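You operate a simulated robot arm through the tools that you are given. There is no shell and no other tool.

You are at the controls of a simulated two-armed robot. One attempt, no reset.

TASK
Close the green shutters and shoot both of their bolts.

Only the result counts: the job must be done as asked and must still hold three seconds after the hand-in. Knocking over, shifting, dropping, spilling or breaking anything else fails it.

THE ROBOT
Two 7-joint arms with fingered hands on one trunk that stands fixed in place. Base frame: the origin is at the foot of the trunk, x ahead of it, y to its left, z up. Lengths are in m, angles in rad, forces in N, time in s.
The left shoulder is at [0.02, 0.269, 1.197], the right one opposite. Payload 5 kg a hand.
The tool frame of a hand sits at the grasp point between the pads (the TCP): z along the fingers, y along the line on which they close. The tips reach 0.042 m beyond it. Largest opening 0.208 m; the body of the gripper starts 0.119 m behind the TCP. The gripper is a hand of 4 fingers: y runs from the thumb to the fingers, the wrist lies at [0, 0, -0.317] in the tool frame.
Orientation is that of the tool frame in the base frame, as a unit quaternion [x, y, z, w]. With the fingers straight down and closing along the base's y, the tool's x points along the base's -x, its y along +y and its z along -z.

THE INTERFACE
- The arms move only by the tool arm_command. It takes "left_motion", "right_motion" or both (then of equal length, played together; a hand with none holds still); each is a list of rows, each a list of 2 entries, a list of its own where there are three numbers: the shift along the tool's x, y, z in m, then the turn, a rotation vector about the tool's x, y, z in rad. In form: [[[x, y, z], [ax, ay, az]], ...]. A call has 1 to 20 rows; each row shifts and turns the commanded pose from where the row before left it, along the tool's axes as they then stand. Rows are played at 5 a second. More than 0.05 m and 0.15 rad between two rows, and nothing of the call is played. A pose out of reach is approached as far as the arm can. The call stops where the force on the tool passes 40 N (or 10 N more than at its start, if that is more) or the arm is blocked; 0.2 s more then pass. In this call time passes only in rows, and 0.2 s behind the last. It gives the time, the measured TCP pose, the force on the tool (base axes), the opening and the grip force at its end, in the units of the frame above (readings bear some noise), with the torque about the TCP (base axes, N m) and any sound that the robot's microphone picked up.
- Cameras (640 x 400 px; columns grow to the right, rows downward): "scene" is now at [0.1632, 0.003, 1.4974]; the picture's right is [0.03, -1.00, 0.00], its down [-0.23, -0.01, -0.97] and it looks along [0.97, 0.03, -0.23] (base axes); focal length 274 px, centre (320, 200). "left" rides on the left gripper at [-0.093, 0.001, -0.146] in its tool frame; the picture's right is [-0.01, -1.00, 0.00], its down [0.84, -0.01, -0.54] and it looks along [0.54, -0.01, 0.84] (tool axes); focal length 280 px, centre (320, 200). "right" rides on the right gripper at [0.094, 0.001, -0.146] in its tool frame; the picture's right is [-0.02, 1.00, 0.00], its down [-0.84, -0.01, -0.54] and it looks along [-0.54, -0.01, 0.84] (tool axes); focal length 280 px, centre (320, 200). There is no depth. A picture from a camera that has moved, and an enlarged one, comes with that camera's place and axes in the base frame and with its lens.
- capture(camera): a new picture of that camera. No time passes.
- slide_trunk(by): slides the trunk up (or, below 0, down) by that many m; the arms and the scene camera ride with it, the base frame stays. It gives what a move gives, with no picture.
- set_fingers(finger1, finger2, finger3, thumb_bend, hand): sets how far each is bent, from 0 (flat) to 1 (curled in); at 0.3 the hand is open as for a grip, at 0.7 the pads meet at the TCP. One left out holds its place. A second passes; each finger stops where it meets its share of the squeeze, and holds until it gets a number again. It is the only way to open and close the hand. It gives what a move gives, with no picture; readings hold the bend of each and the force on the fingers (four entries, about 0 where the hand has none), thumb and palm.
- turn_head(pan, tilt): turns the head with the scene camera to pan (to the left, within 1.396 rad either way) and tilt (down, from -0.506 to 1.204), counted from straight ahead of the robot. It gives what a move gives.
- enlarge(camera, box): a new picture of the part [left, top, right, bottom] of that camera's present view, enlarged. No time passes.
- job_done(): hands the job in; it is judged then, once.

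Places have to be worked out from the pictures, the camera data and where the tool is seen. Open the grippers and draw the arms clear of the work before you hand the job in, unless the task says otherwise.

The tools are called after "Request:" as a command line: name --argument value ..., lists and objects as JSON in quotes. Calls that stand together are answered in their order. arm_command: Moves the arms, as the interface text tells. Its arguments: {"type":"object","properties":{"left_motion":{"type":"array"},"right_motion":{"type":"array"}},"required":[]} The other tools are called the same way: slide_trunk (by) slides the trunk up or down; set_fingers (finger1, finger2, finger3, thumb_bend, hand) moves the fingers one by one; turn_head (pan, tilt) turns the head that bears the scene camera; capture (camera) takes a picture; enlarge (camera, box) takes an enlarged picture of a part of a camera's view; job_done () hands the job in.

At the start:

```text
time: 0.0
left_position: [0.595, 0.318, 1.4581]
left_tcp_rot: [-0.014, 1.0, 0.001, 0.0]
left_force: [-0.3, 0.4, -0.8]
left_moment: [0.05, 0.0, 0.01]
left_grip_width: 0.2076
left_grip_force: 0.0
left_shape: jaw
left_bend: [0.3, 0.3, 0.3, 0.3]
left_finger forces: [0.0, 0.1, 0.0, 0.0, 0.1, 0.0]
right_position: [0.5494, -0.1586, 1.4812]
right_tcp_rot: [-0.014, 1.0, -0.001, 0.001]
right_force: [0.8, 0.1, 0.0]
right_moment: [0.01, 0.0, 0.01]
right_grip_width: 0.208
right_grip_force: 0.0
right_shape: jaw
right_bend: [0.3, 0.3, 0.3, 0.3]
right_finger forces: [0.0, 0.0, 0.1, 0.1, 0.0, 0.1]
trunk travel left (down, up): [-0.575, 0.046]
head pan, tilt: [0.026, 0.229]
```

scene: 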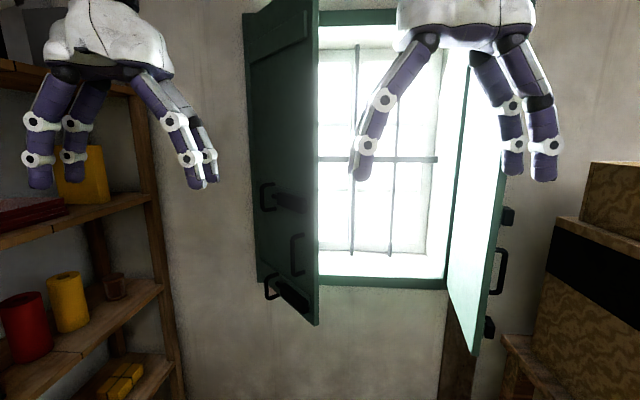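
right: 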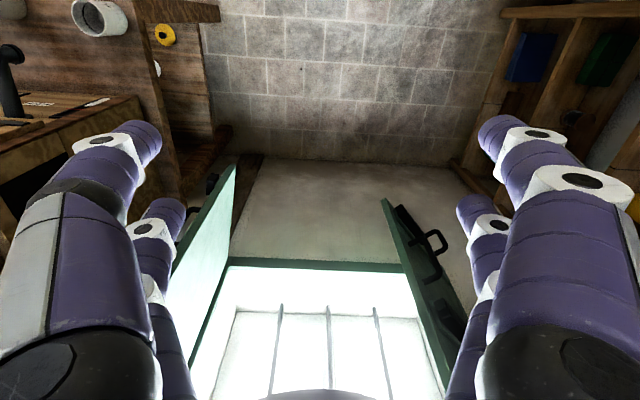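
left: 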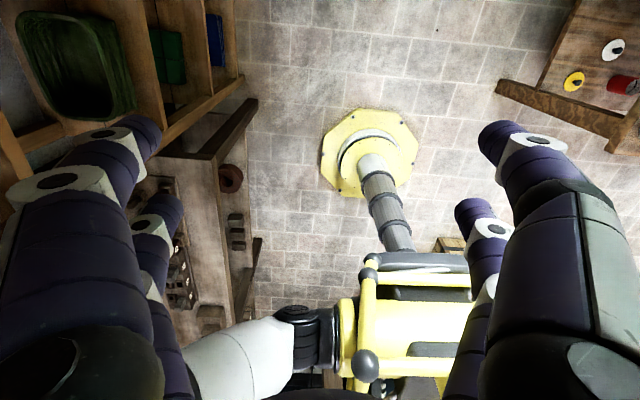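

The scene shows two green shutters opened inward toward the robot, with the left leaf carrying handles and bolts. I'll look closer at both leaves before moving.

Request:
enlarge --camera "scene" --box '[230, 0, 390, 100]'

Request:
enlarge --camera "scene" --box '[230, 150, 390, 350]'

Request:
enlarge --camera "scene" --box '[400, 150, 560, 370]'

Request:
enlarge --camera "right" --box '[160, 140, 500, 400]'

```text
4.00 times, centred on (310, 50) of scene
camera zoom: at [0.1632, 0.003, 1.4974], right [0.03, -1.0, 0.0], down [-0.23, -0.01, -0.97], along [0.97, 0.03, -0.23], focal length 1097 px, centre (360, 800)
```

zoom: 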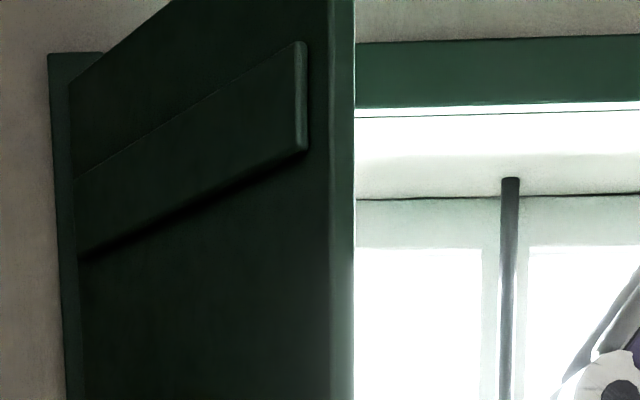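

```text
2.00 times, centred on (310, 250) of scene
camera zoom: at [0.1632, 0.003, 1.4974], right [0.03, -1.0, 0.0], down [-0.23, -0.01, -0.97], along [0.97, 0.03, -0.23], focal length 549 px, centre (340, 100)
```

zoom: 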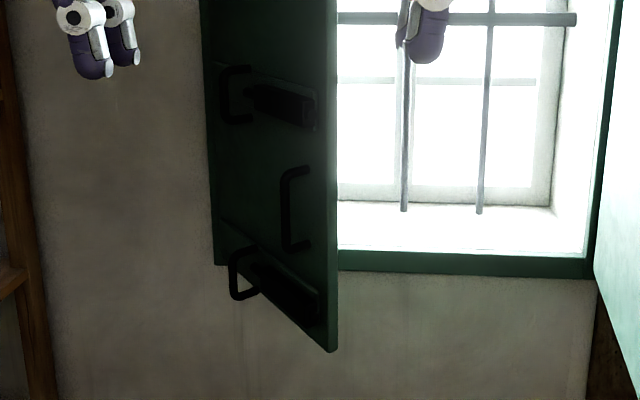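

```text
1.82 times, centred on (480, 260) of scene
camera zoom: at [0.1632, 0.003, 1.4974], right [0.03, -1.0, 0.0], down [-0.23, -0.01, -0.97], along [0.97, 0.03, -0.23], focal length 499 px, centre (29, 91)
```

zoom: 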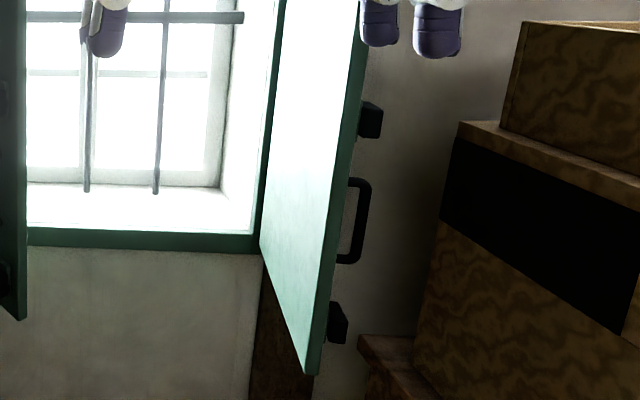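

```text
1.54 times, centred on (330, 270) of right
camera zoom: at [0.4557, -0.1581, 1.627], right [-0.01, 1.0, 0.0], down [0.84, 0.01, 0.54], along [0.54, 0.01, -0.84], focal length 431 px, centre (305, 92)
```

zoom: 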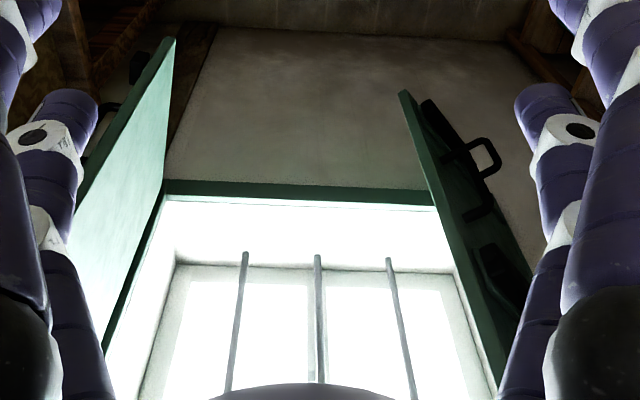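

Triangulating, the wall frame is at x≈1.2, with y from −0.49 to 0.30 and z from 0.89 to 1.90. The left leaf is about 45° open with its free edge near (0.93, 0.04), and the right leaf is about 80° open with its edge near (0.82, −0.41). I'll pan the head to map the obstacles on each side.

Request:
turn_head --pan -0.6 --tilt 0.35

Request:
capture --camera "scene"

Request:
turn_head --pan 0.6 --tilt 0.35

Request:
capture --camera "scene"

```text
time: 1.0
left_position: [0.5944, 0.3174, 1.4601]
left_tcp_rot: [-0.014, 1.0, 0.0, 0.0]
left_force: [0.8, -0.2, 0.3]
left_moment: [0.0, -0.01, 0.04]
left_grip_width: 0.2079
left_grip_force: 0.1
left_shape: jaw
left_bend: [0.3, 0.3, 0.3, 0.3]
left_finger forces: [0.1, 0.1, 0.1, 0.1, 0.0, 0.0]
right_position: [0.5492, -0.158, 1.4803]
right_tcp_rot: [-0.014, 1.0, 0.0, 0.0]
right_force: [0.5, -0.4, 0.1]
right_moment: [0.0, 0.02, -0.03]
right_grip_width: 0.2078
right_grip_force: 0.0
right_shape: jaw
right_bend: [0.3, 0.3, 0.3, 0.3]
right_finger forces: [0.0, 0.0, 0.1, 0.0, 0.1, 0.0]
trunk travel left (down, up): [-0.575, 0.046]
head pan, tilt: [-0.6, 0.351]
```

```text
taken
camera scene: at [0.1467, -0.0519, 1.4861], right [-0.56, -0.83, 0.0], down [-0.28, 0.19, -0.94], along [0.78, -0.53, -0.34], focal length 274 px, centre (320, 200)
```

scene: 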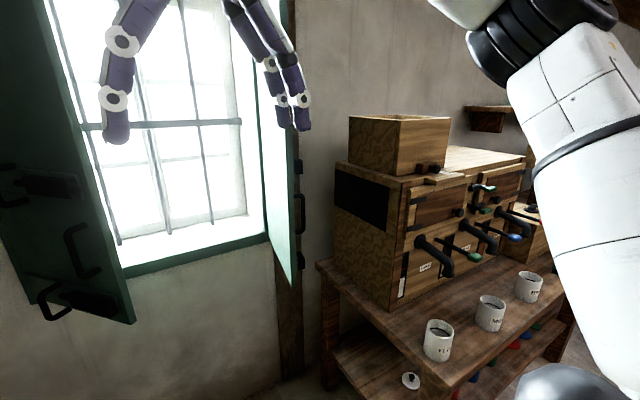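

```text
time: 2.4
left_position: [0.5959, 0.3184, 1.4592]
left_tcp_rot: [-0.014, 1.0, 0.0, 0.001]
left_force: [0.0, -0.7, 0.5]
left_moment: [0.0, 0.01, -0.02]
left_grip_width: 0.2078
left_grip_force: 0.1
left_shape: jaw
left_bend: [0.3, 0.3, 0.3, 0.3]
left_finger forces: [0.0, 0.1, 0.1, 0.0, 0.1, 0.0]
right_position: [0.5487, -0.1567, 1.4806]
right_tcp_rot: [-0.013, 1.0, 0.0, 0.0]
right_force: [0.1, 0.6, 0.0]
right_moment: [-0.01, 0.02, 0.03]
right_grip_width: 0.2077
right_grip_force: 0.0
right_shape: jaw
right_bend: [0.3, 0.3, 0.3, 0.3]
right_finger forces: [0.0, 0.1, 0.1, 0.0, 0.0, 0.0]
trunk travel left (down, up): [-0.575, 0.046]
head pan, tilt: [0.6, 0.351]
```

```text
taken
camera scene: at [0.1467, 0.0531, 1.486], right [0.56, -0.83, 0.0], down [-0.28, -0.19, -0.94], along [0.78, 0.53, -0.34], focal length 274 px, centre (320, 200)
```

scene: 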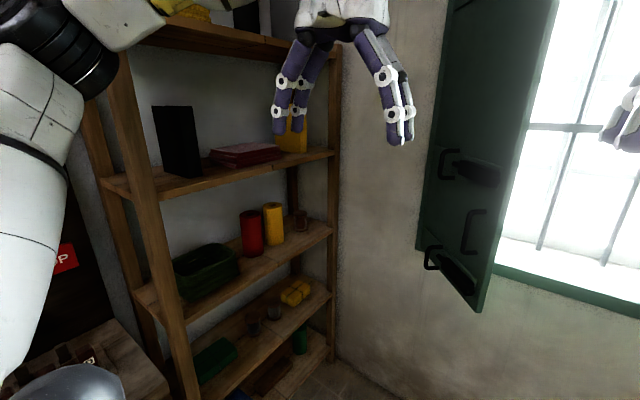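

The cabinet on the right lies at y < −0.77 and its top is at z≈1.41. The shelf on the left is beyond y≈0.64. I'll close the right hand into a pointed pusher, then shift it right to y≈−0.56, clear of the right leaf.

Request:
set_fingers --hand "right" --finger1 0.7 --finger2 0.7 --finger3 0.7 --thumb_bend 0.7

Request:
arm_command --right_motion '[[[0, -0.05, 0], [0, 0, 0]], [[0, -0.05, 0], [0, 0, 0]], [[0, -0.05, 0], [0, 0, 0]], [[0, -0.05, 0], [0, 0, 0]], [[0, -0.05, 0], [0, 0, 0]], [[0, -0.05, 0], [0, 0, 0]], [[0, -0.05, 0], [0, 0, 0]], [[0, -0.05, 0], [0, 0, 0]]]'

Request:
turn_head --pan -0.45 --tilt 0.2

Request:
capture --camera "scene"

Request:
capture --camera "right"

```text
time: 3.4
left_position: [0.5961, 0.3182, 1.4594]
left_tcp_rot: [-0.014, 1.0, -0.001, -0.001]
left_force: [0.3, -0.5, 0.6]
left_moment: [0.02, -0.02, 0.04]
left_grip_width: 0.2077
left_grip_force: 0.1
left_shape: jaw
left_bend: [0.3, 0.3, 0.3, 0.3]
left_finger forces: [0.1, 0.0, 0.1, 0.1, 0.0, 0.0]
right_position: [0.5491, -0.159, 1.4804]
right_tcp_rot: [-0.015, 1.0, 0.0, 0.001]
right_force: [-0.1, 0.3, 0.5]
right_moment: [0.01, 0.02, -0.02]
right_grip_width: 0.0109
right_grip_force: 0.2
right_shape: fingers
right_bend: [0.7, 0.7, 0.7, 0.7]
right_finger forces: [0.0, 0.1, 0.0, 0.0, 0.0, 0.0]
trunk travel left (down, up): [-0.575, 0.046]
head pan, tilt: [0.6, 0.351]
```

```text
time: 5.2
left_position: [0.5959, 0.3154, 1.4595]
left_tcp_rot: [-0.013, 1.0, 0.001, 0.001]
left_force: [-0.9, -1.0, 0.3]
left_moment: [0.22, -0.05, -0.02]
left_grip_width: 0.2081
left_grip_force: 0.1
left_shape: jaw
left_bend: [0.3, 0.3, 0.3, 0.3]
left_finger forces: [0.0, 0.0, 0.0, 0.0, 0.1, 0.1]
right_position: [0.5569, -0.56, 1.482]
right_tcp_rot: [-0.015, 1.0, 0.001, 0.0]
right_force: [-0.7, 0.0, -0.6]
right_moment: [0.14, -0.01, 0.01]
right_grip_width: 0.0109
right_grip_force: 0.1
right_shape: fingers
right_bend: [0.7, 0.7, 0.7, 0.7]
right_finger forces: [0.0, 0.0, 0.1, 0.0, 0.0, 0.1]
trunk travel left (down, up): [-0.575, 0.046]
head pan, tilt: [0.6, 0.351]
```

```text
time: 6.5
left_position: [0.5955, 0.3174, 1.4592]
left_tcp_rot: [-0.014, 1.0, -0.001, 0.0]
left_force: [-0.1, -0.5, -0.3]
left_moment: [0.01, 0.05, 0.0]
left_grip_width: 0.2082
left_grip_force: 0.1
left_shape: jaw
left_bend: [0.3, 0.3, 0.3, 0.3]
left_finger forces: [0.0, 0.1, 0.0, 0.0, 0.1, 0.0]
right_position: [0.5577, -0.5585, 1.483]
right_tcp_rot: [-0.013, 1.0, 0.0, 0.0]
right_force: [-1.4, -0.2, 0.0]
right_moment: [0.01, -0.01, 0.0]
right_grip_width: 0.0108
right_grip_force: 0.1
right_shape: fingers
right_bend: [0.7, 0.7, 0.7, 0.7]
right_finger forces: [0.1, 0.0, 0.0, 0.1, 0.0, 0.0]
trunk travel left (down, up): [-0.575, 0.046]
head pan, tilt: [-0.45, 0.201]
```

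```text
taken
camera scene: at [0.1538, -0.0401, 1.5], right [-0.43, -0.9, 0.0], down [-0.18, 0.09, -0.98], along [0.88, -0.43, -0.2], focal length 274 px, centre (320, 200)
```

scene: 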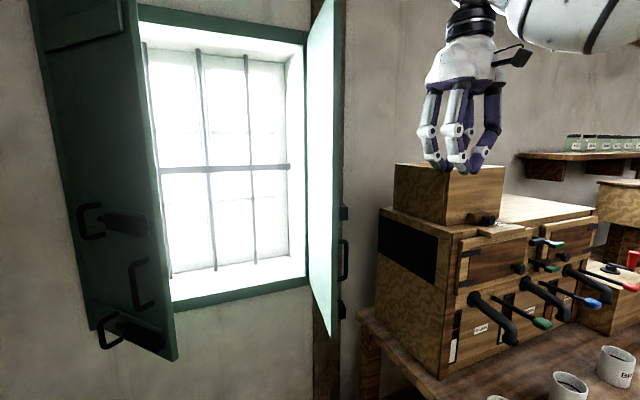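

```text
taken
camera right: at [0.4646, -0.5586, 1.6286], right [-0.01, 1.0, 0.0], down [0.84, 0.01, 0.54], along [0.54, 0.01, -0.84], focal length 280 px, centre (320, 200)
```

right: 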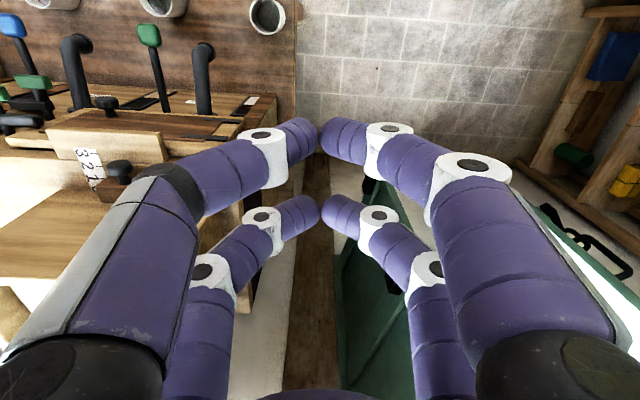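

The hand is at (0.557, −0.559, 1.483) with nothing in its way. Next I pitch it up to point forward while advancing to x≈0.81.

Request:
arm_command --right_motion '[[[-0.023, 0, 0], [0, -0.143, 0]], [[-0.0228, 0, 0.0033], [0, -0.143, 0]], [[-0.0221, 0, 0.0065], [0, -0.143, 0]], [[-0.0209, 0, 0.0096], [0, -0.143, 0]], [[-0.0193, 0, 0.0124], [0, -0.143, 0]], [[-0.0174, 0, 0.0151], [0, -0.143, 0]], [[-0.0151, 0, 0.0174], [0, -0.143, 0]], [[-0.0124, 0, 0.0194], [0, -0.143, 0]], [[-0.0096, 0, 0.0209], [0, -0.143, 0]], [[-0.0065, 0, 0.0221], [0, -0.143, 0]], [[-0.0033, 0, 0.0227], [0, -0.141, 0]]]'

Request:
capture --camera "scene"

Request:
capture --camera "right"

```text
time: 8.9
left_position: [0.5969, 0.3176, 1.4588]
left_tcp_rot: [-0.015, 1.0, 0.0, -0.001]
left_force: [1.1, -0.3, -1.1]
left_moment: [0.11, 0.17, 0.01]
left_grip_width: 0.2079
left_grip_force: 0.1
left_shape: jaw
left_bend: [0.3, 0.3, 0.3, 0.3]
left_finger forces: [0.0, 0.0, 0.1, 0.0, 0.0, 0.0]
right_position: [0.8114, -0.5512, 1.4799]
right_tcp_rot: [-0.01, 0.706, 0.01, 0.708]
right_force: [0.4, -1.0, 0.4]
right_moment: [-0.02, 0.09, 0.08]
right_grip_width: 0.0106
right_grip_force: 0.0
right_shape: fingers
right_bend: [0.7, 0.7, 0.7, 0.7]
right_finger forces: [0.0, 0.1, 0.1, 0.0, 0.0, 0.0]
trunk travel left (down, up): [-0.575, 0.046]
head pan, tilt: [-0.45, 0.201]
```

```text
taken
camera scene: at [0.1547, -0.0405, 1.4998], right [-0.44, -0.9, 0.0], down [-0.18, 0.09, -0.98], along [0.88, -0.43, -0.2], focal length 274 px, centre (320, 200)
```

scene: 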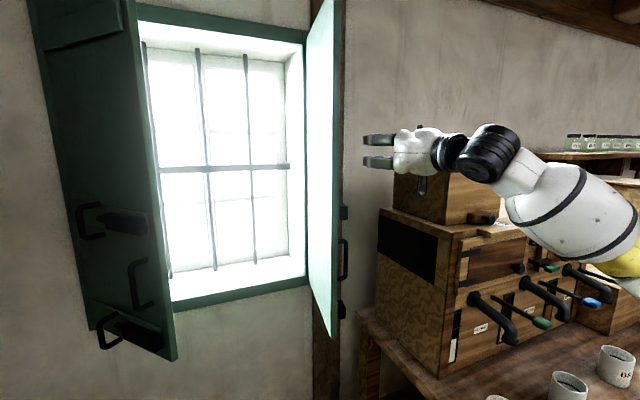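

```text
taken
camera right: at [0.6661, -0.5534, 1.3866], right [-0.03, 1.0, 0.02], down [-0.54, -0.03, 0.84], along [0.84, 0.01, 0.54], focal length 280 px, centre (320, 200)
```

right: 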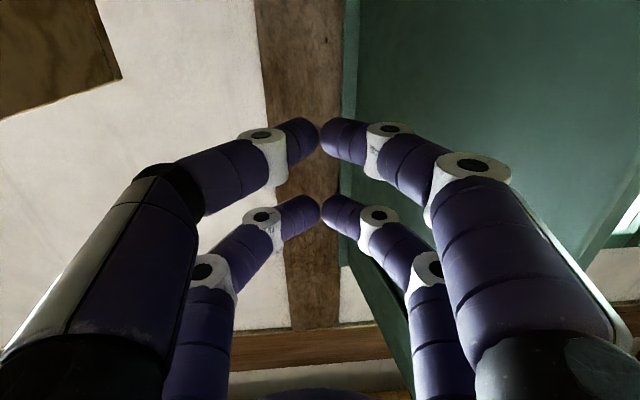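

The hand now points forward at (0.811, −0.551, 1.48). I yaw it about 0.45 rad toward the leaf, raise it a little and approach the leaf's room-side face near its free edge.

Request:
arm_command --right_motion '[[[-0.02, 0, 0], [-0.15, 0, 0]], [[-0.02, 0, 0], [-0.15, 0, 0]], [[-0.02, 0, 0], [-0.15, 0, 0]], [[0, 0.0225, 0.0188], [0, 0, 0]], [[0, 0.0225, 0.0188], [0, 0, 0]]]'

Request:
capture --camera "scene"

Request:
capture --camera "right"

```text
time: 10.1
left_position: [0.5955, 0.3187, 1.4586]
left_tcp_rot: [-0.013, 1.0, 0.0, -0.001]
left_force: [1.1, 0.4, 0.2]
left_moment: [-0.03, 0.13, 0.0]
left_grip_width: 0.208
left_grip_force: 0.2
left_shape: jaw
left_bend: [0.3, 0.3, 0.3, 0.3]
left_finger forces: [0.0, 0.1, 0.0, 0.0, 0.0, 0.0]
right_position: [0.8257, -0.4941, 1.5385]
right_tcp_rot: [-0.167, 0.687, 0.167, 0.687]
right_force: [-0.1, -1.0, 0.3]
right_moment: [0.01, 0.04, 0.11]
right_grip_width: 0.0109
right_grip_force: 0.1
right_shape: fingers
right_bend: [0.7, 0.7, 0.7, 0.7]
right_finger forces: [0.0, 0.1, 0.1, 0.0, 0.1, 0.1]
trunk travel left (down, up): [-0.575, 0.046]
head pan, tilt: [-0.45, 0.201]
```

```text
taken
camera scene: at [0.1545, -0.0402, 1.4999], right [-0.44, -0.9, 0.0], down [-0.18, 0.09, -0.98], along [0.88, -0.43, -0.2], focal length 274 px, centre (320, 200)
```

scene: 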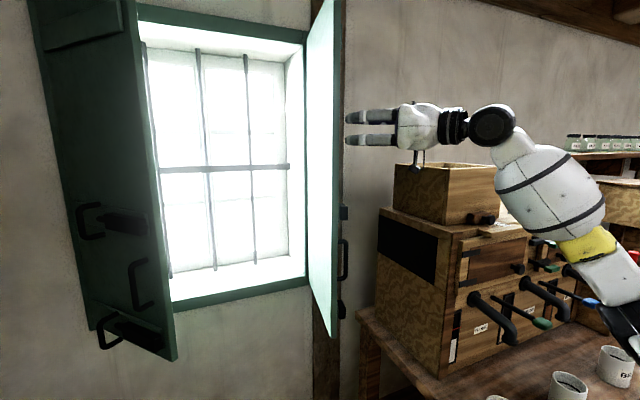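

```text
taken
camera right: at [0.695, -0.558, 1.4461], right [-0.46, 0.89, 0.01], down [-0.47, -0.26, 0.84], along [0.75, 0.38, 0.54], focal length 280 px, centre (320, 200)
```

right: 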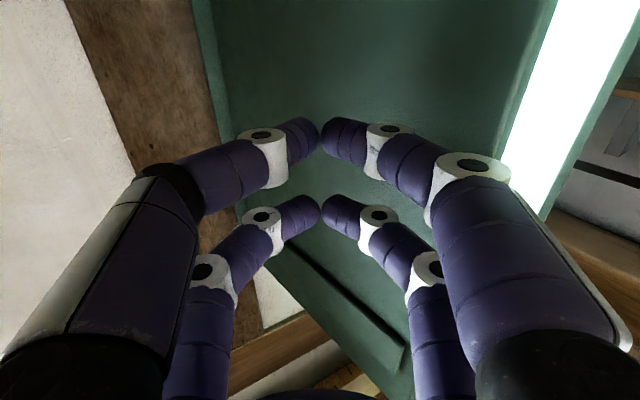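

The fingertips are about 3 cm from the right leaf's face and clear of the cabinet. Now I sweep the leaf closed along an arc about its hinge, doing the first two thirds slowly.

Request:
arm_command --right_motion '[[[0, 0.0235, 0.018], [0, 0, 0]], [[0, 0.019, 0.0136], [0, 0, 0]], [[0, 0.019, 0.0136], [0, 0, 0]], [[0, 0.0168, 0.0159], [0, 0, 0]], [[0, 0.0168, 0.0159], [0, 0, 0]], [[0, 0.0143, 0.0182], [0, 0, 0]], [[0, 0.0143, 0.0182], [0, 0, 0]], [[0, 0.0118, 0.02], [0, 0, 0]], [[0, 0.0118, 0.02], [0, 0, 0]], [[0, 0.0088, 0.0214], [0, 0, 0]], [[0, 0.0088, 0.0214], [0, 0, 0]], [[0, 0.0058, 0.0225], [0, 0, 0]], [[0, 0.0058, 0.0225], [0, 0, 0]]]'

Request:
capture --camera "scene"

Request:
capture --camera "right"

```text
time: 12.9
left_position: [0.595, 0.3189, 1.4587]
left_tcp_rot: [-0.014, 1.0, 0.0, 0.0]
left_force: [0.3, 1.5, -0.6]
left_moment: [-0.12, 0.03, -0.01]
left_grip_width: 0.2078
left_grip_force: 0.0
left_shape: jaw
left_bend: [0.3, 0.3, 0.3, 0.3]
left_finger forces: [0.0, 0.0, 0.0, 0.1, 0.0, 0.0]
right_position: [0.9593, -0.2259, 1.5412]
right_tcp_rot: [-0.167, 0.687, 0.166, 0.687]
right_force: [0.5, 0.3, 0.1]
right_moment: [-0.02, -0.03, -0.04]
right_grip_width: 0.0106
right_grip_force: 0.0
right_shape: fingers
right_bend: [0.7, 0.7, 0.7, 0.7]
right_finger forces: [0.0, 0.0, 0.0, 0.0, 0.1, 0.0]
trunk travel left (down, up): [-0.575, 0.046]
head pan, tilt: [-0.45, 0.201]
```

```text
taken
camera scene: at [0.154, -0.0391, 1.5], right [-0.44, -0.9, 0.0], down [-0.18, 0.09, -0.98], along [0.88, -0.43, -0.2], focal length 274 px, centre (320, 200)
```

scene: 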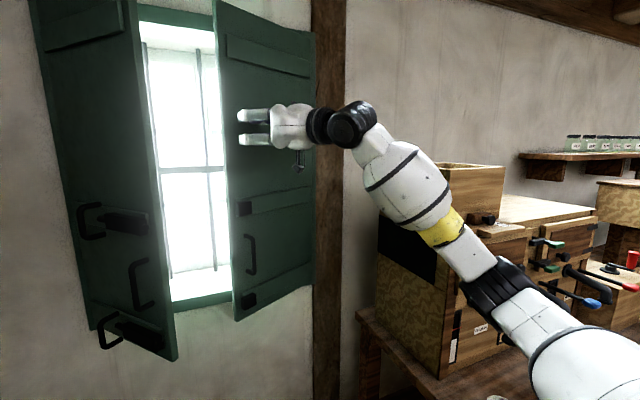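

```text
taken
camera right: at [0.8287, -0.29, 1.4479], right [-0.46, 0.89, 0.01], down [-0.47, -0.26, 0.84], along [0.75, 0.38, 0.54], focal length 280 px, centre (320, 200)
```

right: 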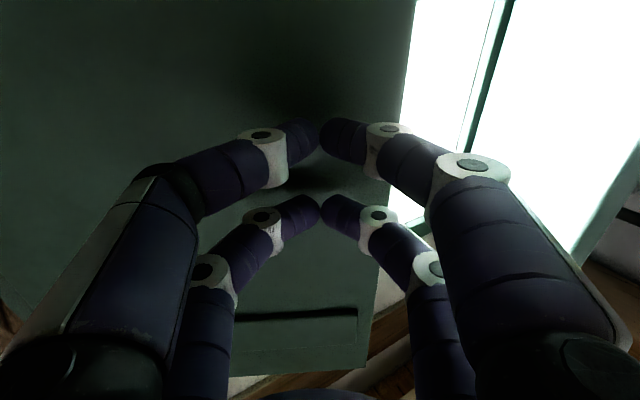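

The right leaf is swinging shut easily, with almost no force. I continue the arc to closed.

Request:
arm_command --right_motion '[[[0, 0.0025, 0.023], [0, 0, 0]], [[0, 0.0025, 0.023], [0, 0, 0]], [[0, -0.0007, 0.0231], [0, 0, 0]], [[0, -0.0007, 0.0231], [0, 0, 0]], [[0, -0.0039, 0.0228], [0, 0, 0]], [[0, -0.0039, 0.0228], [0, 0, 0]], [[0, -0.0059, 0.0191], [0, 0, 0]], [[0, -0.0059, 0.0191], [0, 0, 0]]]'

Request:
capture --camera "scene"

Request:
capture --camera "right"

```text
time: 14.9
left_position: [0.5925, 0.3158, 1.461]
left_tcp_rot: [-0.013, 1.0, 0.0, 0.002]
left_force: [1.1, 0.0, 0.0]
left_moment: [0.11, 0.02, -0.01]
left_grip_width: 0.2079
left_grip_force: 0.1
left_shape: jaw
left_bend: [0.3, 0.3, 0.3, 0.3]
left_finger forces: [0.0, 0.0, 0.0, 0.0, 0.0, 0.1]
right_position: [1.1167, -0.1603, 1.5451]
right_tcp_rot: [-0.168, 0.685, 0.168, 0.688]
right_force: [-35.6, -7.5, -6.8]
right_moment: [-0.2, 0.75, 0.19]
right_grip_width: 0.0068
right_grip_force: 20.7
right_shape: fingers
right_bend: [0.68, 0.68, 0.73, 0.73]
right_finger forces: [0.0, 0.0, 16.1, 0.0, 26.2, 0.0]
trunk travel left (down, up): [-0.575, 0.046]
head pan, tilt: [-0.45, 0.201]
stopped in row 8 (right hand): the force on the tool passed its limit at 43 N (the readings are from after the stop); the commanded pose is now the measured one
```

```text
taken
camera scene: at [0.1506, -0.0414, 1.5003], right [-0.44, -0.9, 0.0], down [-0.18, 0.09, -0.98], along [0.88, -0.43, -0.2], focal length 274 px, centre (320, 200)
```

scene: 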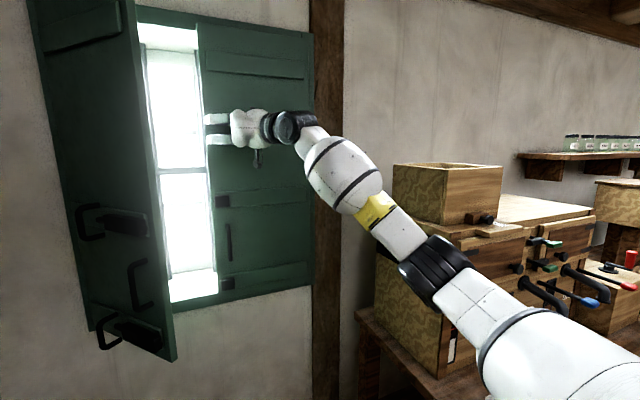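

```text
taken
camera right: at [0.9864, -0.2268, 1.4513], right [-0.46, 0.89, 0.01], down [-0.48, -0.26, 0.84], along [0.75, 0.38, 0.54], focal length 280 px, centre (320, 200)
```

right: 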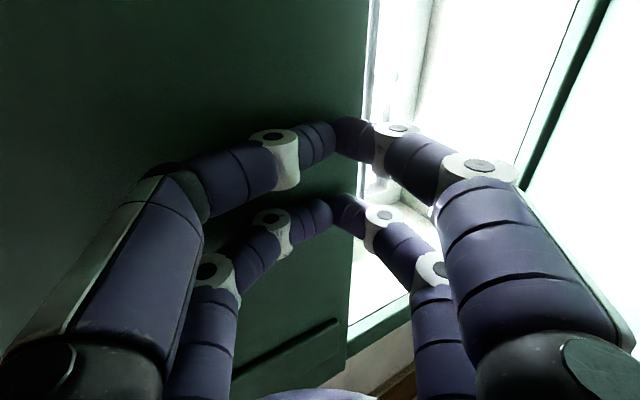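

The right leaf reached its stop at x≈1.155 with a 43 N reading. I back the hand off and shift it right to see whether the leaf stays closed.

Request:
arm_command --right_motion '[[[0, 0, -0.03], [0, 0, 0]], [[0, 0, -0.05], [0.15, 0, 0]], [[0, -0.04, -0.03], [0.15, 0, 0]], [[0, -0.05, 0], [0.15, 0, 0]], [[0, -0.05, 0], [0, 0, 0]]]'

Request:
turn_head --pan 0.0 --tilt 0.2

Request:
capture --camera "scene"

```text
time: 16.1
left_position: [0.5966, 0.312, 1.4597]
left_tcp_rot: [-0.012, 1.0, 0.002, 0.0]
left_force: [-0.5, -3.9, -0.4]
left_moment: [0.46, 0.09, 0.0]
left_grip_width: 0.2082
left_grip_force: 0.1
left_shape: jaw
left_bend: [0.3, 0.3, 0.3, 0.3]
left_finger forces: [0.0, 0.0, 0.1, 0.0, 0.0, 0.1]
right_position: [1.0449, -0.3473, 1.5368]
right_tcp_rot: [-0.007, 0.707, 0.01, 0.707]
right_force: [0.8, -1.7, -1.3]
right_moment: [-0.02, -0.18, 0.16]
right_grip_width: 0.0108
right_grip_force: 0.0
right_shape: fingers
right_bend: [0.7, 0.7, 0.7, 0.7]
right_finger forces: [0.0, 0.1, 0.0, 0.0, 0.1, 0.1]
trunk travel left (down, up): [-0.575, 0.046]
head pan, tilt: [-0.45, 0.201]
```

```text
time: 17.0
left_position: [0.5958, 0.3165, 1.4601]
left_tcp_rot: [-0.014, 1.0, 0.0, 0.0]
left_force: [0.2, -0.7, 0.6]
left_moment: [0.1, 0.03, 0.01]
left_grip_width: 0.2079
left_grip_force: 0.0
left_shape: jaw
left_bend: [0.3, 0.3, 0.3, 0.3]
left_finger forces: [0.1, 0.0, 0.1, 0.0, 0.0, 0.0]
right_position: [1.0445, -0.3433, 1.5385]
right_tcp_rot: [-0.009, 0.707, 0.01, 0.707]
right_force: [0.0, -1.1, -0.4]
right_moment: [0.01, -0.05, 0.09]
right_grip_width: 0.0108
right_grip_force: 0.3
right_shape: fingers
right_bend: [0.7, 0.7, 0.7, 0.7]
right_finger forces: [0.0, 0.0, 0.0, 0.1, 0.1, 0.0]
trunk travel left (down, up): [-0.575, 0.046]
head pan, tilt: [0.0, 0.201]
```

```text
taken
camera scene: at [0.1633, -0.0002, 1.5], right [0.0, -1.0, 0.0], down [-0.2, 0.0, -0.98], along [0.98, 0.0, -0.2], focal length 274 px, centre (320, 200)
```

scene: 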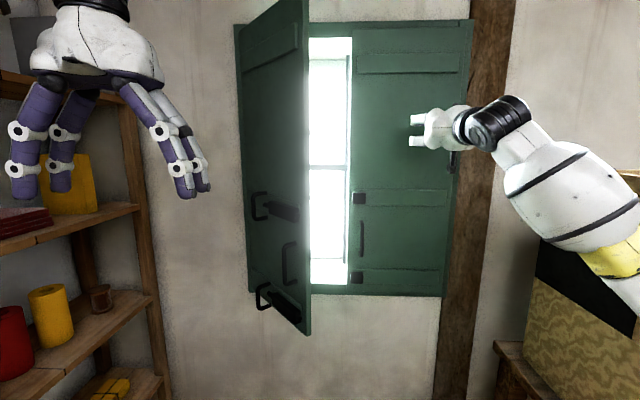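

The right leaf stays shut. The leaves will meet at y≈−0.10, and the keepers are at z≈1.31 and 1.00. Now I pinch the left fingers and swing the left hand to point forward, watching the shelf whose front is at about y≈0.67.

Request:
set_fingers --hand "left" --finger1 0.7 --finger2 0.7 --finger3 0.7 --thumb_bend 0.7

Request:
arm_command --left_motion '[[[-0.023, -0.008, 0], [0, -0.143, 0]], [[-0.0228, -0.008, 0.0033], [0, -0.143, 0]], [[-0.0221, -0.008, 0.0065], [0, -0.143, 0]], [[-0.0209, -0.008, 0.0096], [0, -0.143, 0]], [[-0.0193, -0.008, 0.0124], [0, -0.143, 0]], [[-0.0174, -0.008, 0.0151], [0, -0.143, 0]]]'

Request:
turn_head --pan 0.5 --tilt 0.2

Request:
capture --camera "scene"

Request:
capture --camera "left"

```text
time: 18.0
left_position: [0.5943, 0.3181, 1.4606]
left_tcp_rot: [-0.014, 1.0, 0.0, -0.001]
left_force: [0.0, 0.1, -0.3]
left_moment: [-0.02, -0.06, 0.02]
left_grip_width: 0.0109
left_grip_force: 0.0
left_shape: fingers
left_bend: [0.7, 0.7, 0.7, 0.7]
left_finger forces: [0.0, 0.1, 0.0, 0.1, 0.1, 0.0]
right_position: [1.0431, -0.3427, 1.5391]
right_tcp_rot: [-0.01, 0.706, 0.011, 0.708]
right_force: [0.3, 0.5, -0.2]
right_moment: [0.05, 0.0, 0.03]
right_grip_width: 0.0107
right_grip_force: 0.1
right_shape: fingers
right_bend: [0.7, 0.7, 0.7, 0.7]
right_finger forces: [0.0, 0.1, 0.1, 0.0, 0.0, 0.1]
trunk travel left (down, up): [-0.575, 0.046]
head pan, tilt: [0.0, 0.201]
```

```text
time: 19.4
left_position: [0.7341, 0.2756, 1.4607]
left_tcp_rot: [-0.013, 0.909, 0.005, 0.417]
left_force: [1.4, 0.9, -0.2]
left_moment: [-0.04, 0.09, -0.01]
left_grip_width: 0.0114
left_grip_force: 0.0
left_shape: fingers
left_bend: [0.7, 0.7, 0.7, 0.7]
left_finger forces: [0.1, 0.0, 0.0, 0.0, 0.0, 0.1]
right_position: [1.0462, -0.3424, 1.5378]
right_tcp_rot: [-0.011, 0.707, 0.011, 0.707]
right_force: [1.5, 0.4, -1.5]
right_moment: [0.01, -0.07, -0.06]
right_grip_width: 0.0105
right_grip_force: 0.0
right_shape: fingers
right_bend: [0.7, 0.7, 0.7, 0.7]
right_finger forces: [0.0, 0.0, 0.0, 0.0, 0.0, 0.1]
trunk travel left (down, up): [-0.575, 0.046]
head pan, tilt: [0.0, 0.201]
```

```text
time: 20.3
left_position: [0.7326, 0.2755, 1.4601]
left_tcp_rot: [-0.013, 0.91, 0.007, 0.415]
left_force: [-0.1, 1.1, 0.1]
left_moment: [-0.01, -0.01, -0.05]
left_grip_width: 0.0111
left_grip_force: 0.1
left_shape: fingers
left_bend: [0.7, 0.7, 0.7, 0.7]
left_finger forces: [0.0, 0.0, 0.1, 0.1, 0.0, 0.0]
right_position: [1.0445, -0.3432, 1.5389]
right_tcp_rot: [-0.009, 0.707, 0.01, 0.707]
right_force: [0.1, 0.8, -0.1]
right_moment: [-0.02, 0.01, 0.0]
right_grip_width: 0.0108
right_grip_force: 0.1
right_shape: fingers
right_bend: [0.7, 0.7, 0.7, 0.7]
right_finger forces: [0.0, 0.1, 0.1, 0.1, 0.0, 0.0]
trunk travel left (down, up): [-0.575, 0.046]
head pan, tilt: [0.499, 0.201]
```

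```text
taken
camera scene: at [0.1516, 0.0451, 1.5001], right [0.48, -0.88, 0.0], down [-0.17, -0.1, -0.98], along [0.86, 0.47, -0.2], focal length 274 px, centre (320, 200)
```

scene: 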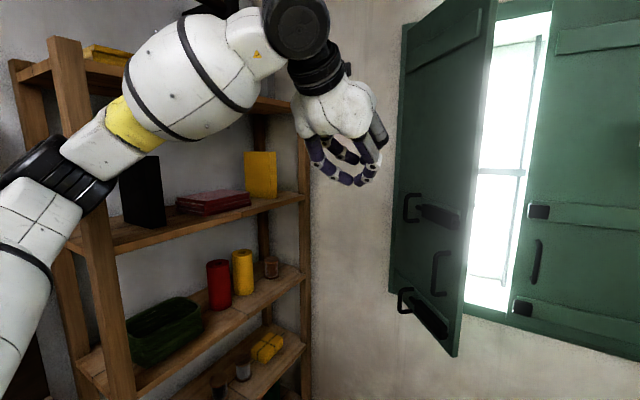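

```text
taken
camera left: at [0.6833, 0.2763, 1.6273], right [0.04, -1.0, 0.01], down [-0.96, -0.04, -0.28], along [0.28, 0.0, -0.96], focal length 280 px, centre (320, 200)
```

left: 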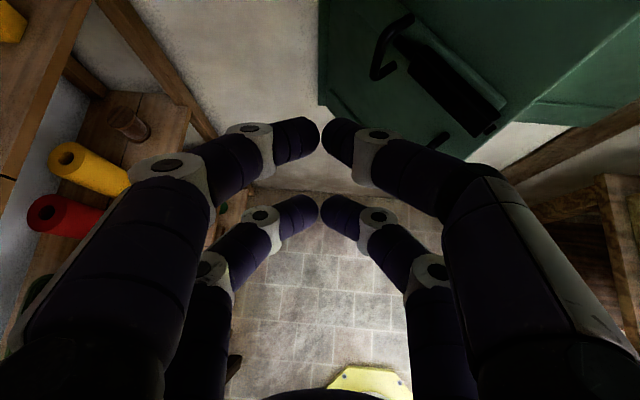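

The left elbow clears the shelf post and the hand is halfway up. I finish the pitch to horizontal while drifting to y≈0.19, still on the room side of the left leaf.

Request:
arm_command --left_motion '[[[-0.0151, -0.018, 0.0174], [0, -0.143, 0]], [[-0.0124, -0.018, 0.0194], [0, -0.143, 0]], [[-0.0096, -0.018, 0.0209], [0, -0.143, 0]], [[-0.0065, -0.018, 0.0221], [0, -0.143, 0]], [[-0.0133, -0.018, 0.01], [0, -0.141, 0]], [[-0.02, 0, 0.0], [0.15, 0, 0]], [[-0.02, 0, 0.0], [0.15, 0, 0]]]'

Request:
turn_head --pan 0.2 --tilt 0.2

Request:
capture --camera "scene"

Request:
capture --camera "left"

```text
time: 22.1
left_position: [0.8297, 0.1343, 1.5195]
left_tcp_rot: [0.118, 0.696, -0.1, 0.701]
left_force: [1.2, 0.3, -0.7]
left_moment: [-0.02, -0.02, -0.11]
left_grip_width: 0.0106
left_grip_force: 0.0
left_shape: fingers
left_bend: [0.7, 0.7, 0.7, 0.7]
left_finger forces: [0.1, 0.0, 0.1, 0.0, 0.0, 0.0]
right_position: [1.0384, -0.3698, 1.5377]
right_tcp_rot: [-0.002, 0.705, 0.014, 0.709]
right_force: [-0.9, -0.1, 2.1]
right_moment: [-0.05, 0.18, 0.05]
right_grip_width: 0.0105
right_grip_force: 0.1
right_shape: fingers
right_bend: [0.7, 0.7, 0.7, 0.7]
right_finger forces: [0.0, 0.0, 0.0, 0.0, 0.0, 0.0]
trunk travel left (down, up): [-0.575, 0.046]
head pan, tilt: [0.499, 0.201]
stopped in row 7 (left hand): the arm was blocked; the commanded pose is now the measured one
```

```text
time: 22.9
left_position: [0.8314, 0.1348, 1.5203]
left_tcp_rot: [0.117, 0.697, -0.1, 0.701]
left_force: [-0.3, -0.4, 0.3]
left_moment: [-0.01, -0.02, -0.02]
left_grip_width: 0.0104
left_grip_force: 0.0
left_shape: fingers
left_bend: [0.7, 0.7, 0.7, 0.7]
left_finger forces: [0.0, 0.1, 0.1, 0.0, 0.1, 0.1]
right_position: [1.0393, -0.3724, 1.5354]
right_tcp_rot: [-0.001, 0.706, 0.013, 0.708]
right_force: [-0.1, 0.6, -0.2]
right_moment: [0.03, -0.03, -0.01]
right_grip_width: 0.0107
right_grip_force: 0.0
right_shape: fingers
right_bend: [0.7, 0.7, 0.7, 0.7]
right_finger forces: [0.0, 0.0, 0.1, 0.0, 0.1, 0.0]
trunk travel left (down, up): [-0.575, 0.046]
head pan, tilt: [0.201, 0.201]
```

```text
taken
camera scene: at [0.1585, -0.0044, 1.5008], right [0.19, -0.98, -0.02], down [-0.19, -0.02, -0.98], along [0.96, 0.19, -0.19], focal length 274 px, centre (320, 200)
```

scene: 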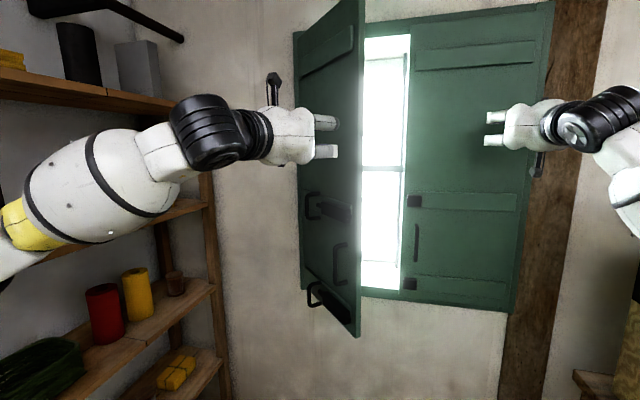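

```text
taken
camera left: at [0.6908, 0.1798, 1.6132], right [-0.3, -0.95, -0.01], down [-0.51, 0.17, -0.84], along [0.81, -0.25, -0.54], focal length 280 px, centre (320, 200)
```

left: 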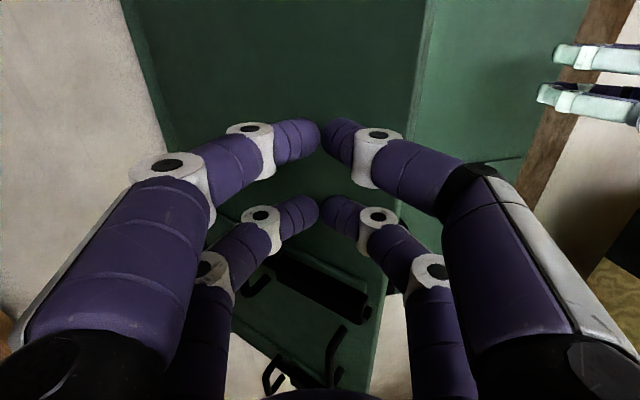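

The arm reports it was blocked and the trunk is slightly deflected: the right hand has shifted by about 3 cm. The left elbow may be touching the shelf, so I look before moving.

Request:
turn_head --pan 0.8 --tilt 0.2

Request:
capture --camera "scene"

```text
time: 23.9
left_position: [0.8319, 0.1355, 1.5187]
left_tcp_rot: [0.117, 0.697, -0.1, 0.7]
left_force: [0.4, -0.1, 0.6]
left_moment: [0.02, -0.02, 0.01]
left_grip_width: 0.0105
left_grip_force: 0.1
left_shape: fingers
left_bend: [0.7, 0.7, 0.7, 0.7]
left_finger forces: [0.1, 0.0, 0.1, 0.1, 0.0, 0.0]
right_position: [1.0397, -0.3727, 1.5365]
right_tcp_rot: [-0.002, 0.706, 0.014, 0.708]
right_force: [-0.1, -0.5, -0.5]
right_moment: [0.01, -0.01, 0.0]
right_grip_width: 0.0107
right_grip_force: 0.0
right_shape: fingers
right_bend: [0.7, 0.7, 0.7, 0.7]
right_finger forces: [0.0, 0.0, 0.0, 0.1, 0.1, 0.0]
trunk travel left (down, up): [-0.575, 0.046]
head pan, tilt: [0.799, 0.201]
```

```text
taken
camera scene: at [0.1325, 0.0439, 1.5014], right [0.71, -0.7, -0.01], down [-0.14, -0.13, -0.98], along [0.69, 0.7, -0.19], focal length 274 px, centre (320, 200)
```

scene: 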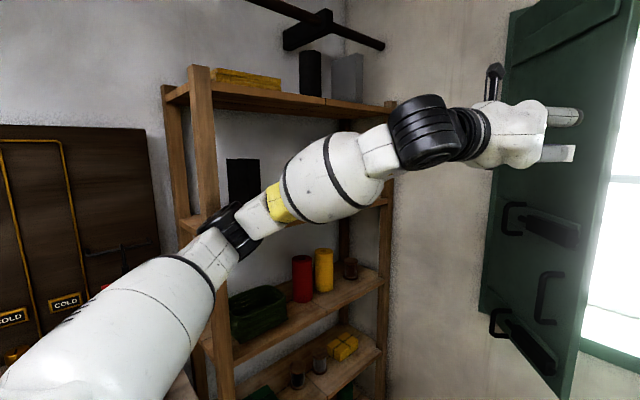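

The elbow is at about (0.40, 0.58, 1.33), resting on the shelf's near post. Extending forward and undoing the yaw should draw the elbow inward, so I do that gently.

Request:
arm_command --left_motion '[[[0, 0, 0.01], [-0.1, 0, 0]], [[0, 0, 0.02], [-0.1, 0, 0]], [[0, 0, 0.02], [-0.1, 0, 0]]]'

Request:
capture --camera "scene"

Request:
capture --camera "left"

```text
time: 24.7
left_position: [0.8895, 0.1686, 1.5105]
left_tcp_rot: [-0.005, 0.706, 0.007, 0.708]
left_force: [2.4, 2.4, -0.7]
left_moment: [-0.03, -0.13, -0.35]
left_grip_width: 0.0107
left_grip_force: 0.1
left_shape: fingers
left_bend: [0.7, 0.7, 0.7, 0.7]
left_finger forces: [0.0, 0.1, 0.0, 0.1, 0.0, 0.0]
right_position: [1.0477, -0.3392, 1.5362]
right_tcp_rot: [-0.011, 0.708, 0.011, 0.707]
right_force: [2.2, 1.4, -1.6]
right_moment: [-0.01, -0.33, -0.22]
right_grip_width: 0.0105
right_grip_force: 0.0
right_shape: fingers
right_bend: [0.7, 0.7, 0.7, 0.7]
right_finger forces: [0.0, 0.0, 0.1, 0.0, 0.0, 0.1]
trunk travel left (down, up): [-0.575, 0.046]
head pan, tilt: [0.799, 0.201]
```

```text
taken
camera scene: at [0.1371, 0.0694, 1.4995], right [0.72, -0.7, 0.0], down [-0.14, -0.14, -0.98], along [0.68, 0.7, -0.2], focal length 274 px, centre (320, 200)
```

scene: 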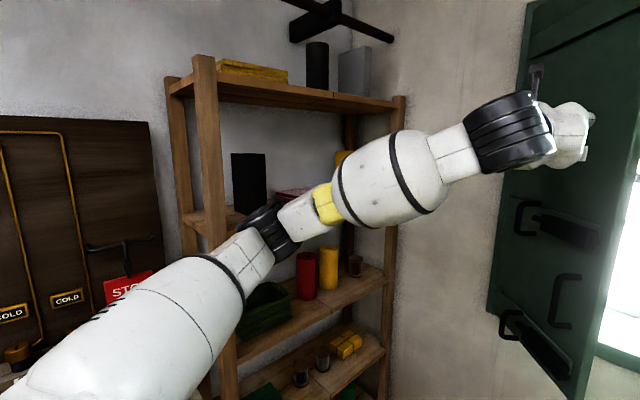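

```text
taken
camera left: at [0.7416, 0.1696, 1.6047], right [0.02, -1.0, 0.01], down [-0.54, -0.02, -0.84], along [0.84, 0.01, -0.54], focal length 280 px, centre (320, 200)
```

left: 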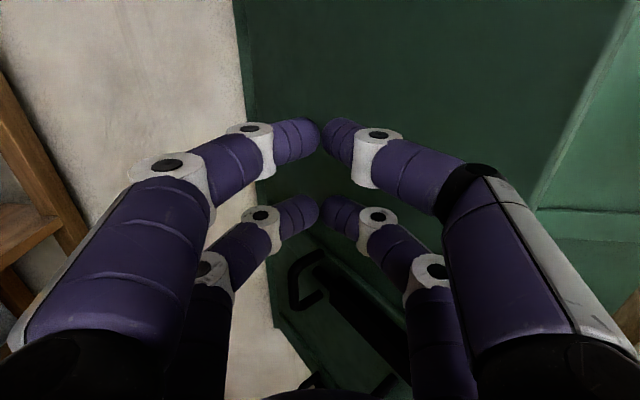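

That freed it: the right hand is back at its earlier pose and everything on the shelf is still upright. Now I push the left leaf shut along its hinge arc with the hand pointing straight ahead.

Request:
arm_command --left_motion '[[[0, -0.024, 0.004], [0, 0, 0]], [[0, -0.024, 0.004], [0, 0, 0]], [[0, -0.024, 0.004], [0, 0, 0]], [[0, -0.0205, 0.0168], [0, 0, 0]], [[0, -0.0185, 0.0178], [0, 0, 0]], [[0, -0.0211, 0.0243], [0, 0, 0]], [[0, -0.0185, 0.0262], [0, 0, 0]], [[0, -0.0157, 0.028], [0, 0, 0]]]'

Request:
turn_head --pan 0.2 --tilt 0.2

Request:
capture --camera "scene"

Request:
capture --camera "left"

```text
time: 26.5
left_position: [1.0118, -0.0, 1.5124]
left_tcp_rot: [-0.001, 0.705, 0.005, 0.709]
left_force: [0.5, -0.9, 0.0]
left_moment: [-0.04, -0.04, 0.08]
left_grip_width: 0.0104
left_grip_force: 0.1
left_shape: fingers
left_bend: [0.7, 0.7, 0.7, 0.7]
left_finger forces: [0.0, 0.1, 0.1, 0.0, 0.0, 0.0]
right_position: [1.0455, -0.342, 1.5384]
right_tcp_rot: [-0.01, 0.707, 0.011, 0.707]
right_force: [0.2, 0.3, -1.0]
right_moment: [0.01, -0.11, 0.09]
right_grip_width: 0.0108
right_grip_force: 0.0
right_shape: fingers
right_bend: [0.7, 0.7, 0.7, 0.7]
right_finger forces: [0.0, 0.1, 0.0, 0.0, 0.0, 0.1]
trunk travel left (down, up): [-0.575, 0.046]
head pan, tilt: [0.799, 0.201]
```

```text
time: 27.5
left_position: [1.0116, 0.0, 1.5129]
left_tcp_rot: [-0.002, 0.705, 0.006, 0.709]
left_force: [0.2, 0.5, 0.2]
left_moment: [0.01, -0.01, -0.04]
left_grip_width: 0.0107
left_grip_force: 0.0
left_shape: fingers
left_bend: [0.7, 0.7, 0.7, 0.7]
left_finger forces: [0.1, 0.0, 0.0, 0.1, 0.0, 0.1]
right_position: [1.0438, -0.3408, 1.5389]
right_tcp_rot: [-0.011, 0.706, 0.011, 0.708]
right_force: [-0.7, 0.5, -1.0]
right_moment: [0.02, 0.03, -0.02]
right_grip_width: 0.0109
right_grip_force: 0.1
right_shape: fingers
right_bend: [0.7, 0.7, 0.7, 0.7]
right_finger forces: [0.0, 0.0, 0.0, 0.0, 0.1, 0.0]
trunk travel left (down, up): [-0.575, 0.046]
head pan, tilt: [0.201, 0.201]
```

```text
taken
camera scene: at [0.1609, 0.0194, 1.5001], right [0.2, -0.98, 0.0], down [-0.2, -0.04, -0.98], along [0.96, 0.2, -0.2], focal length 274 px, centre (320, 200)
```

scene: 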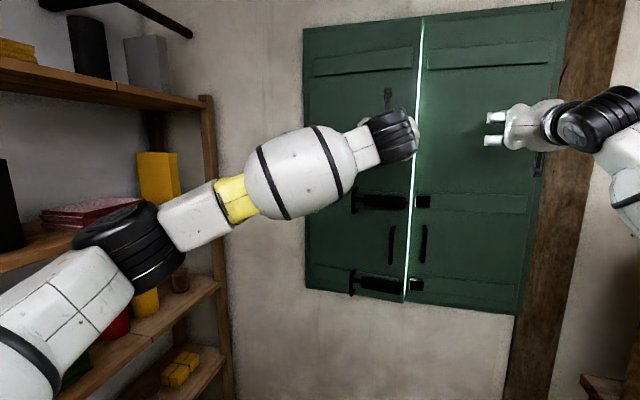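

```text
taken
camera left: at [0.8637, 0.0008, 1.6067], right [0.01, -1.0, 0.01], down [-0.53, -0.01, -0.84], along [0.84, 0.0, -0.53], focal length 280 px, centre (320, 200)
```

left: 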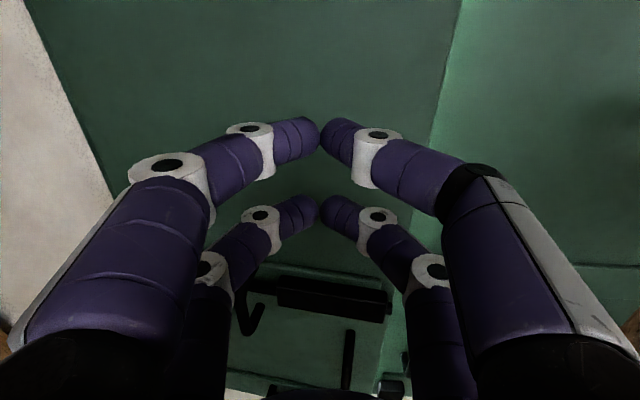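

The left leaf is nearly closed. I push straight on until it reaches its stop.

Request:
arm_command --left_motion '[[[0, -0.008, 0.025], [0, 0, 0]], [[0, -0.005, 0.025], [0, 0, 0]], [[0, 0, 0.02], [0, 0, 0]], [[0, 0, 0.015], [0, 0, 0]], [[0, 0, 0.012], [0, 0, 0]], [[0, 0, 0.01], [0, 0, 0]], [[0, 0, 0.01], [0, 0, 0]]]'

Request:
capture --camera "scene"

Request:
capture --camera "left"

```text
time: 29.0
left_position: [1.1147, -0.0151, 1.5175]
left_tcp_rot: [0.0, 0.705, 0.004, 0.709]
left_force: [-37.7, 5.4, -3.7]
left_moment: [0.1, 0.22, 0.27]
left_grip_width: 0.0087
left_grip_force: 19.8
left_shape: fingers
left_bend: [0.69, 0.71, 0.71, 0.71]
left_finger forces: [8.2, 12.4, 6.9, 0.0, 11.4, 0.1]
right_position: [1.0426, -0.3403, 1.5412]
right_tcp_rot: [-0.011, 0.707, 0.011, 0.707]
right_force: [1.0, 0.4, -1.0]
right_moment: [0.03, -0.14, -0.08]
right_grip_width: 0.0108
right_grip_force: 0.1
right_shape: fingers
right_bend: [0.7, 0.7, 0.7, 0.7]
right_finger forces: [0.0, 0.0, 0.0, 0.0, 0.0, 0.0]
trunk travel left (down, up): [-0.575, 0.046]
head pan, tilt: [0.201, 0.201]
stopped in row 7 (left hand): the force on the tool passed its limit at 52 N (the readings are from after the stop); the commanded pose is now the measured one
```

```text
taken
camera scene: at [0.158, 0.0201, 1.5003], right [0.2, -0.98, 0.0], down [-0.19, -0.04, -0.98], along [0.96, 0.2, -0.2], focal length 274 px, centre (320, 200)
```

scene: 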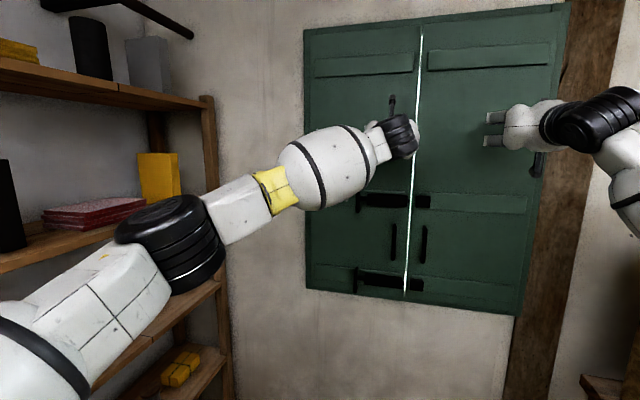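

```text
taken
camera left: at [0.9667, -0.0138, 1.6092], right [0.01, -1.0, 0.01], down [-0.53, -0.01, -0.85], along [0.85, 0.0, -0.53], focal length 280 px, centre (320, 200)
```

left: 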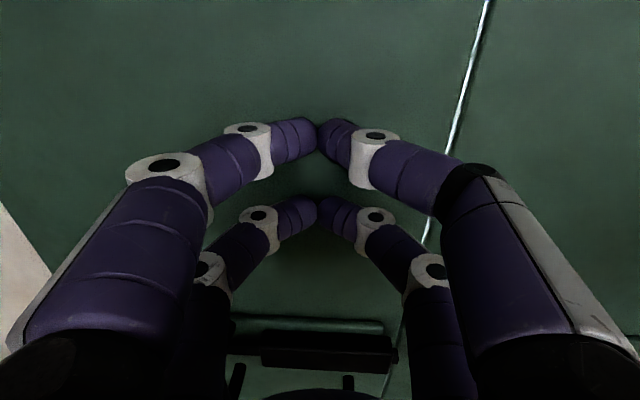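

Both leaves are shut, with the left one's stop confirmed by force. I zoom in on the bolts and keepers.

Request:
enlarge --camera "scene" --box '[330, 170, 460, 310]'

Request:
enlarge --camera "left" --box '[200, 280, 460, 400]'

```text
2.86 times, centred on (395, 240) of scene
camera zoom: at [0.158, 0.0201, 1.5003], right [0.2, -0.98, 0.0], down [-0.19, -0.04, -0.98], along [0.96, 0.2, -0.2], focal length 784 px, centre (106, 86)
```

zoom: 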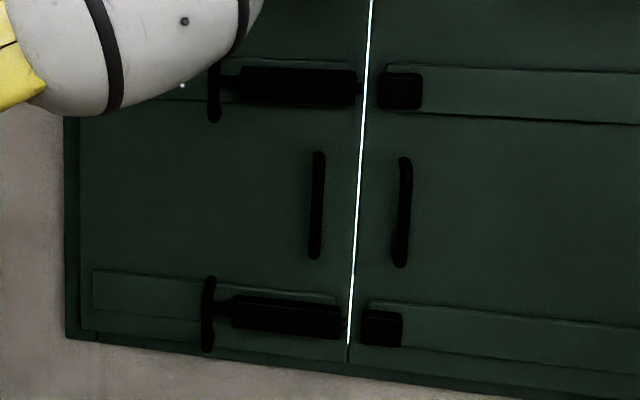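

```text
2.46 times, centred on (330, 340) of left
camera zoom: at [0.9667, -0.0138, 1.6092], right [0.01, -1.0, 0.01], down [-0.53, -0.01, -0.85], along [0.85, 0.0, -0.53], focal length 690 px, centre (295, -145)
```

zoom: 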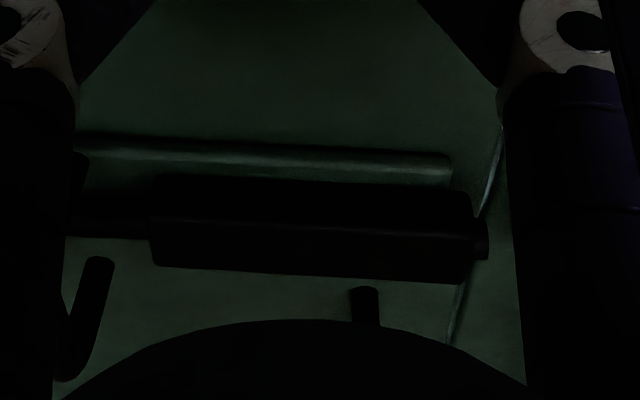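

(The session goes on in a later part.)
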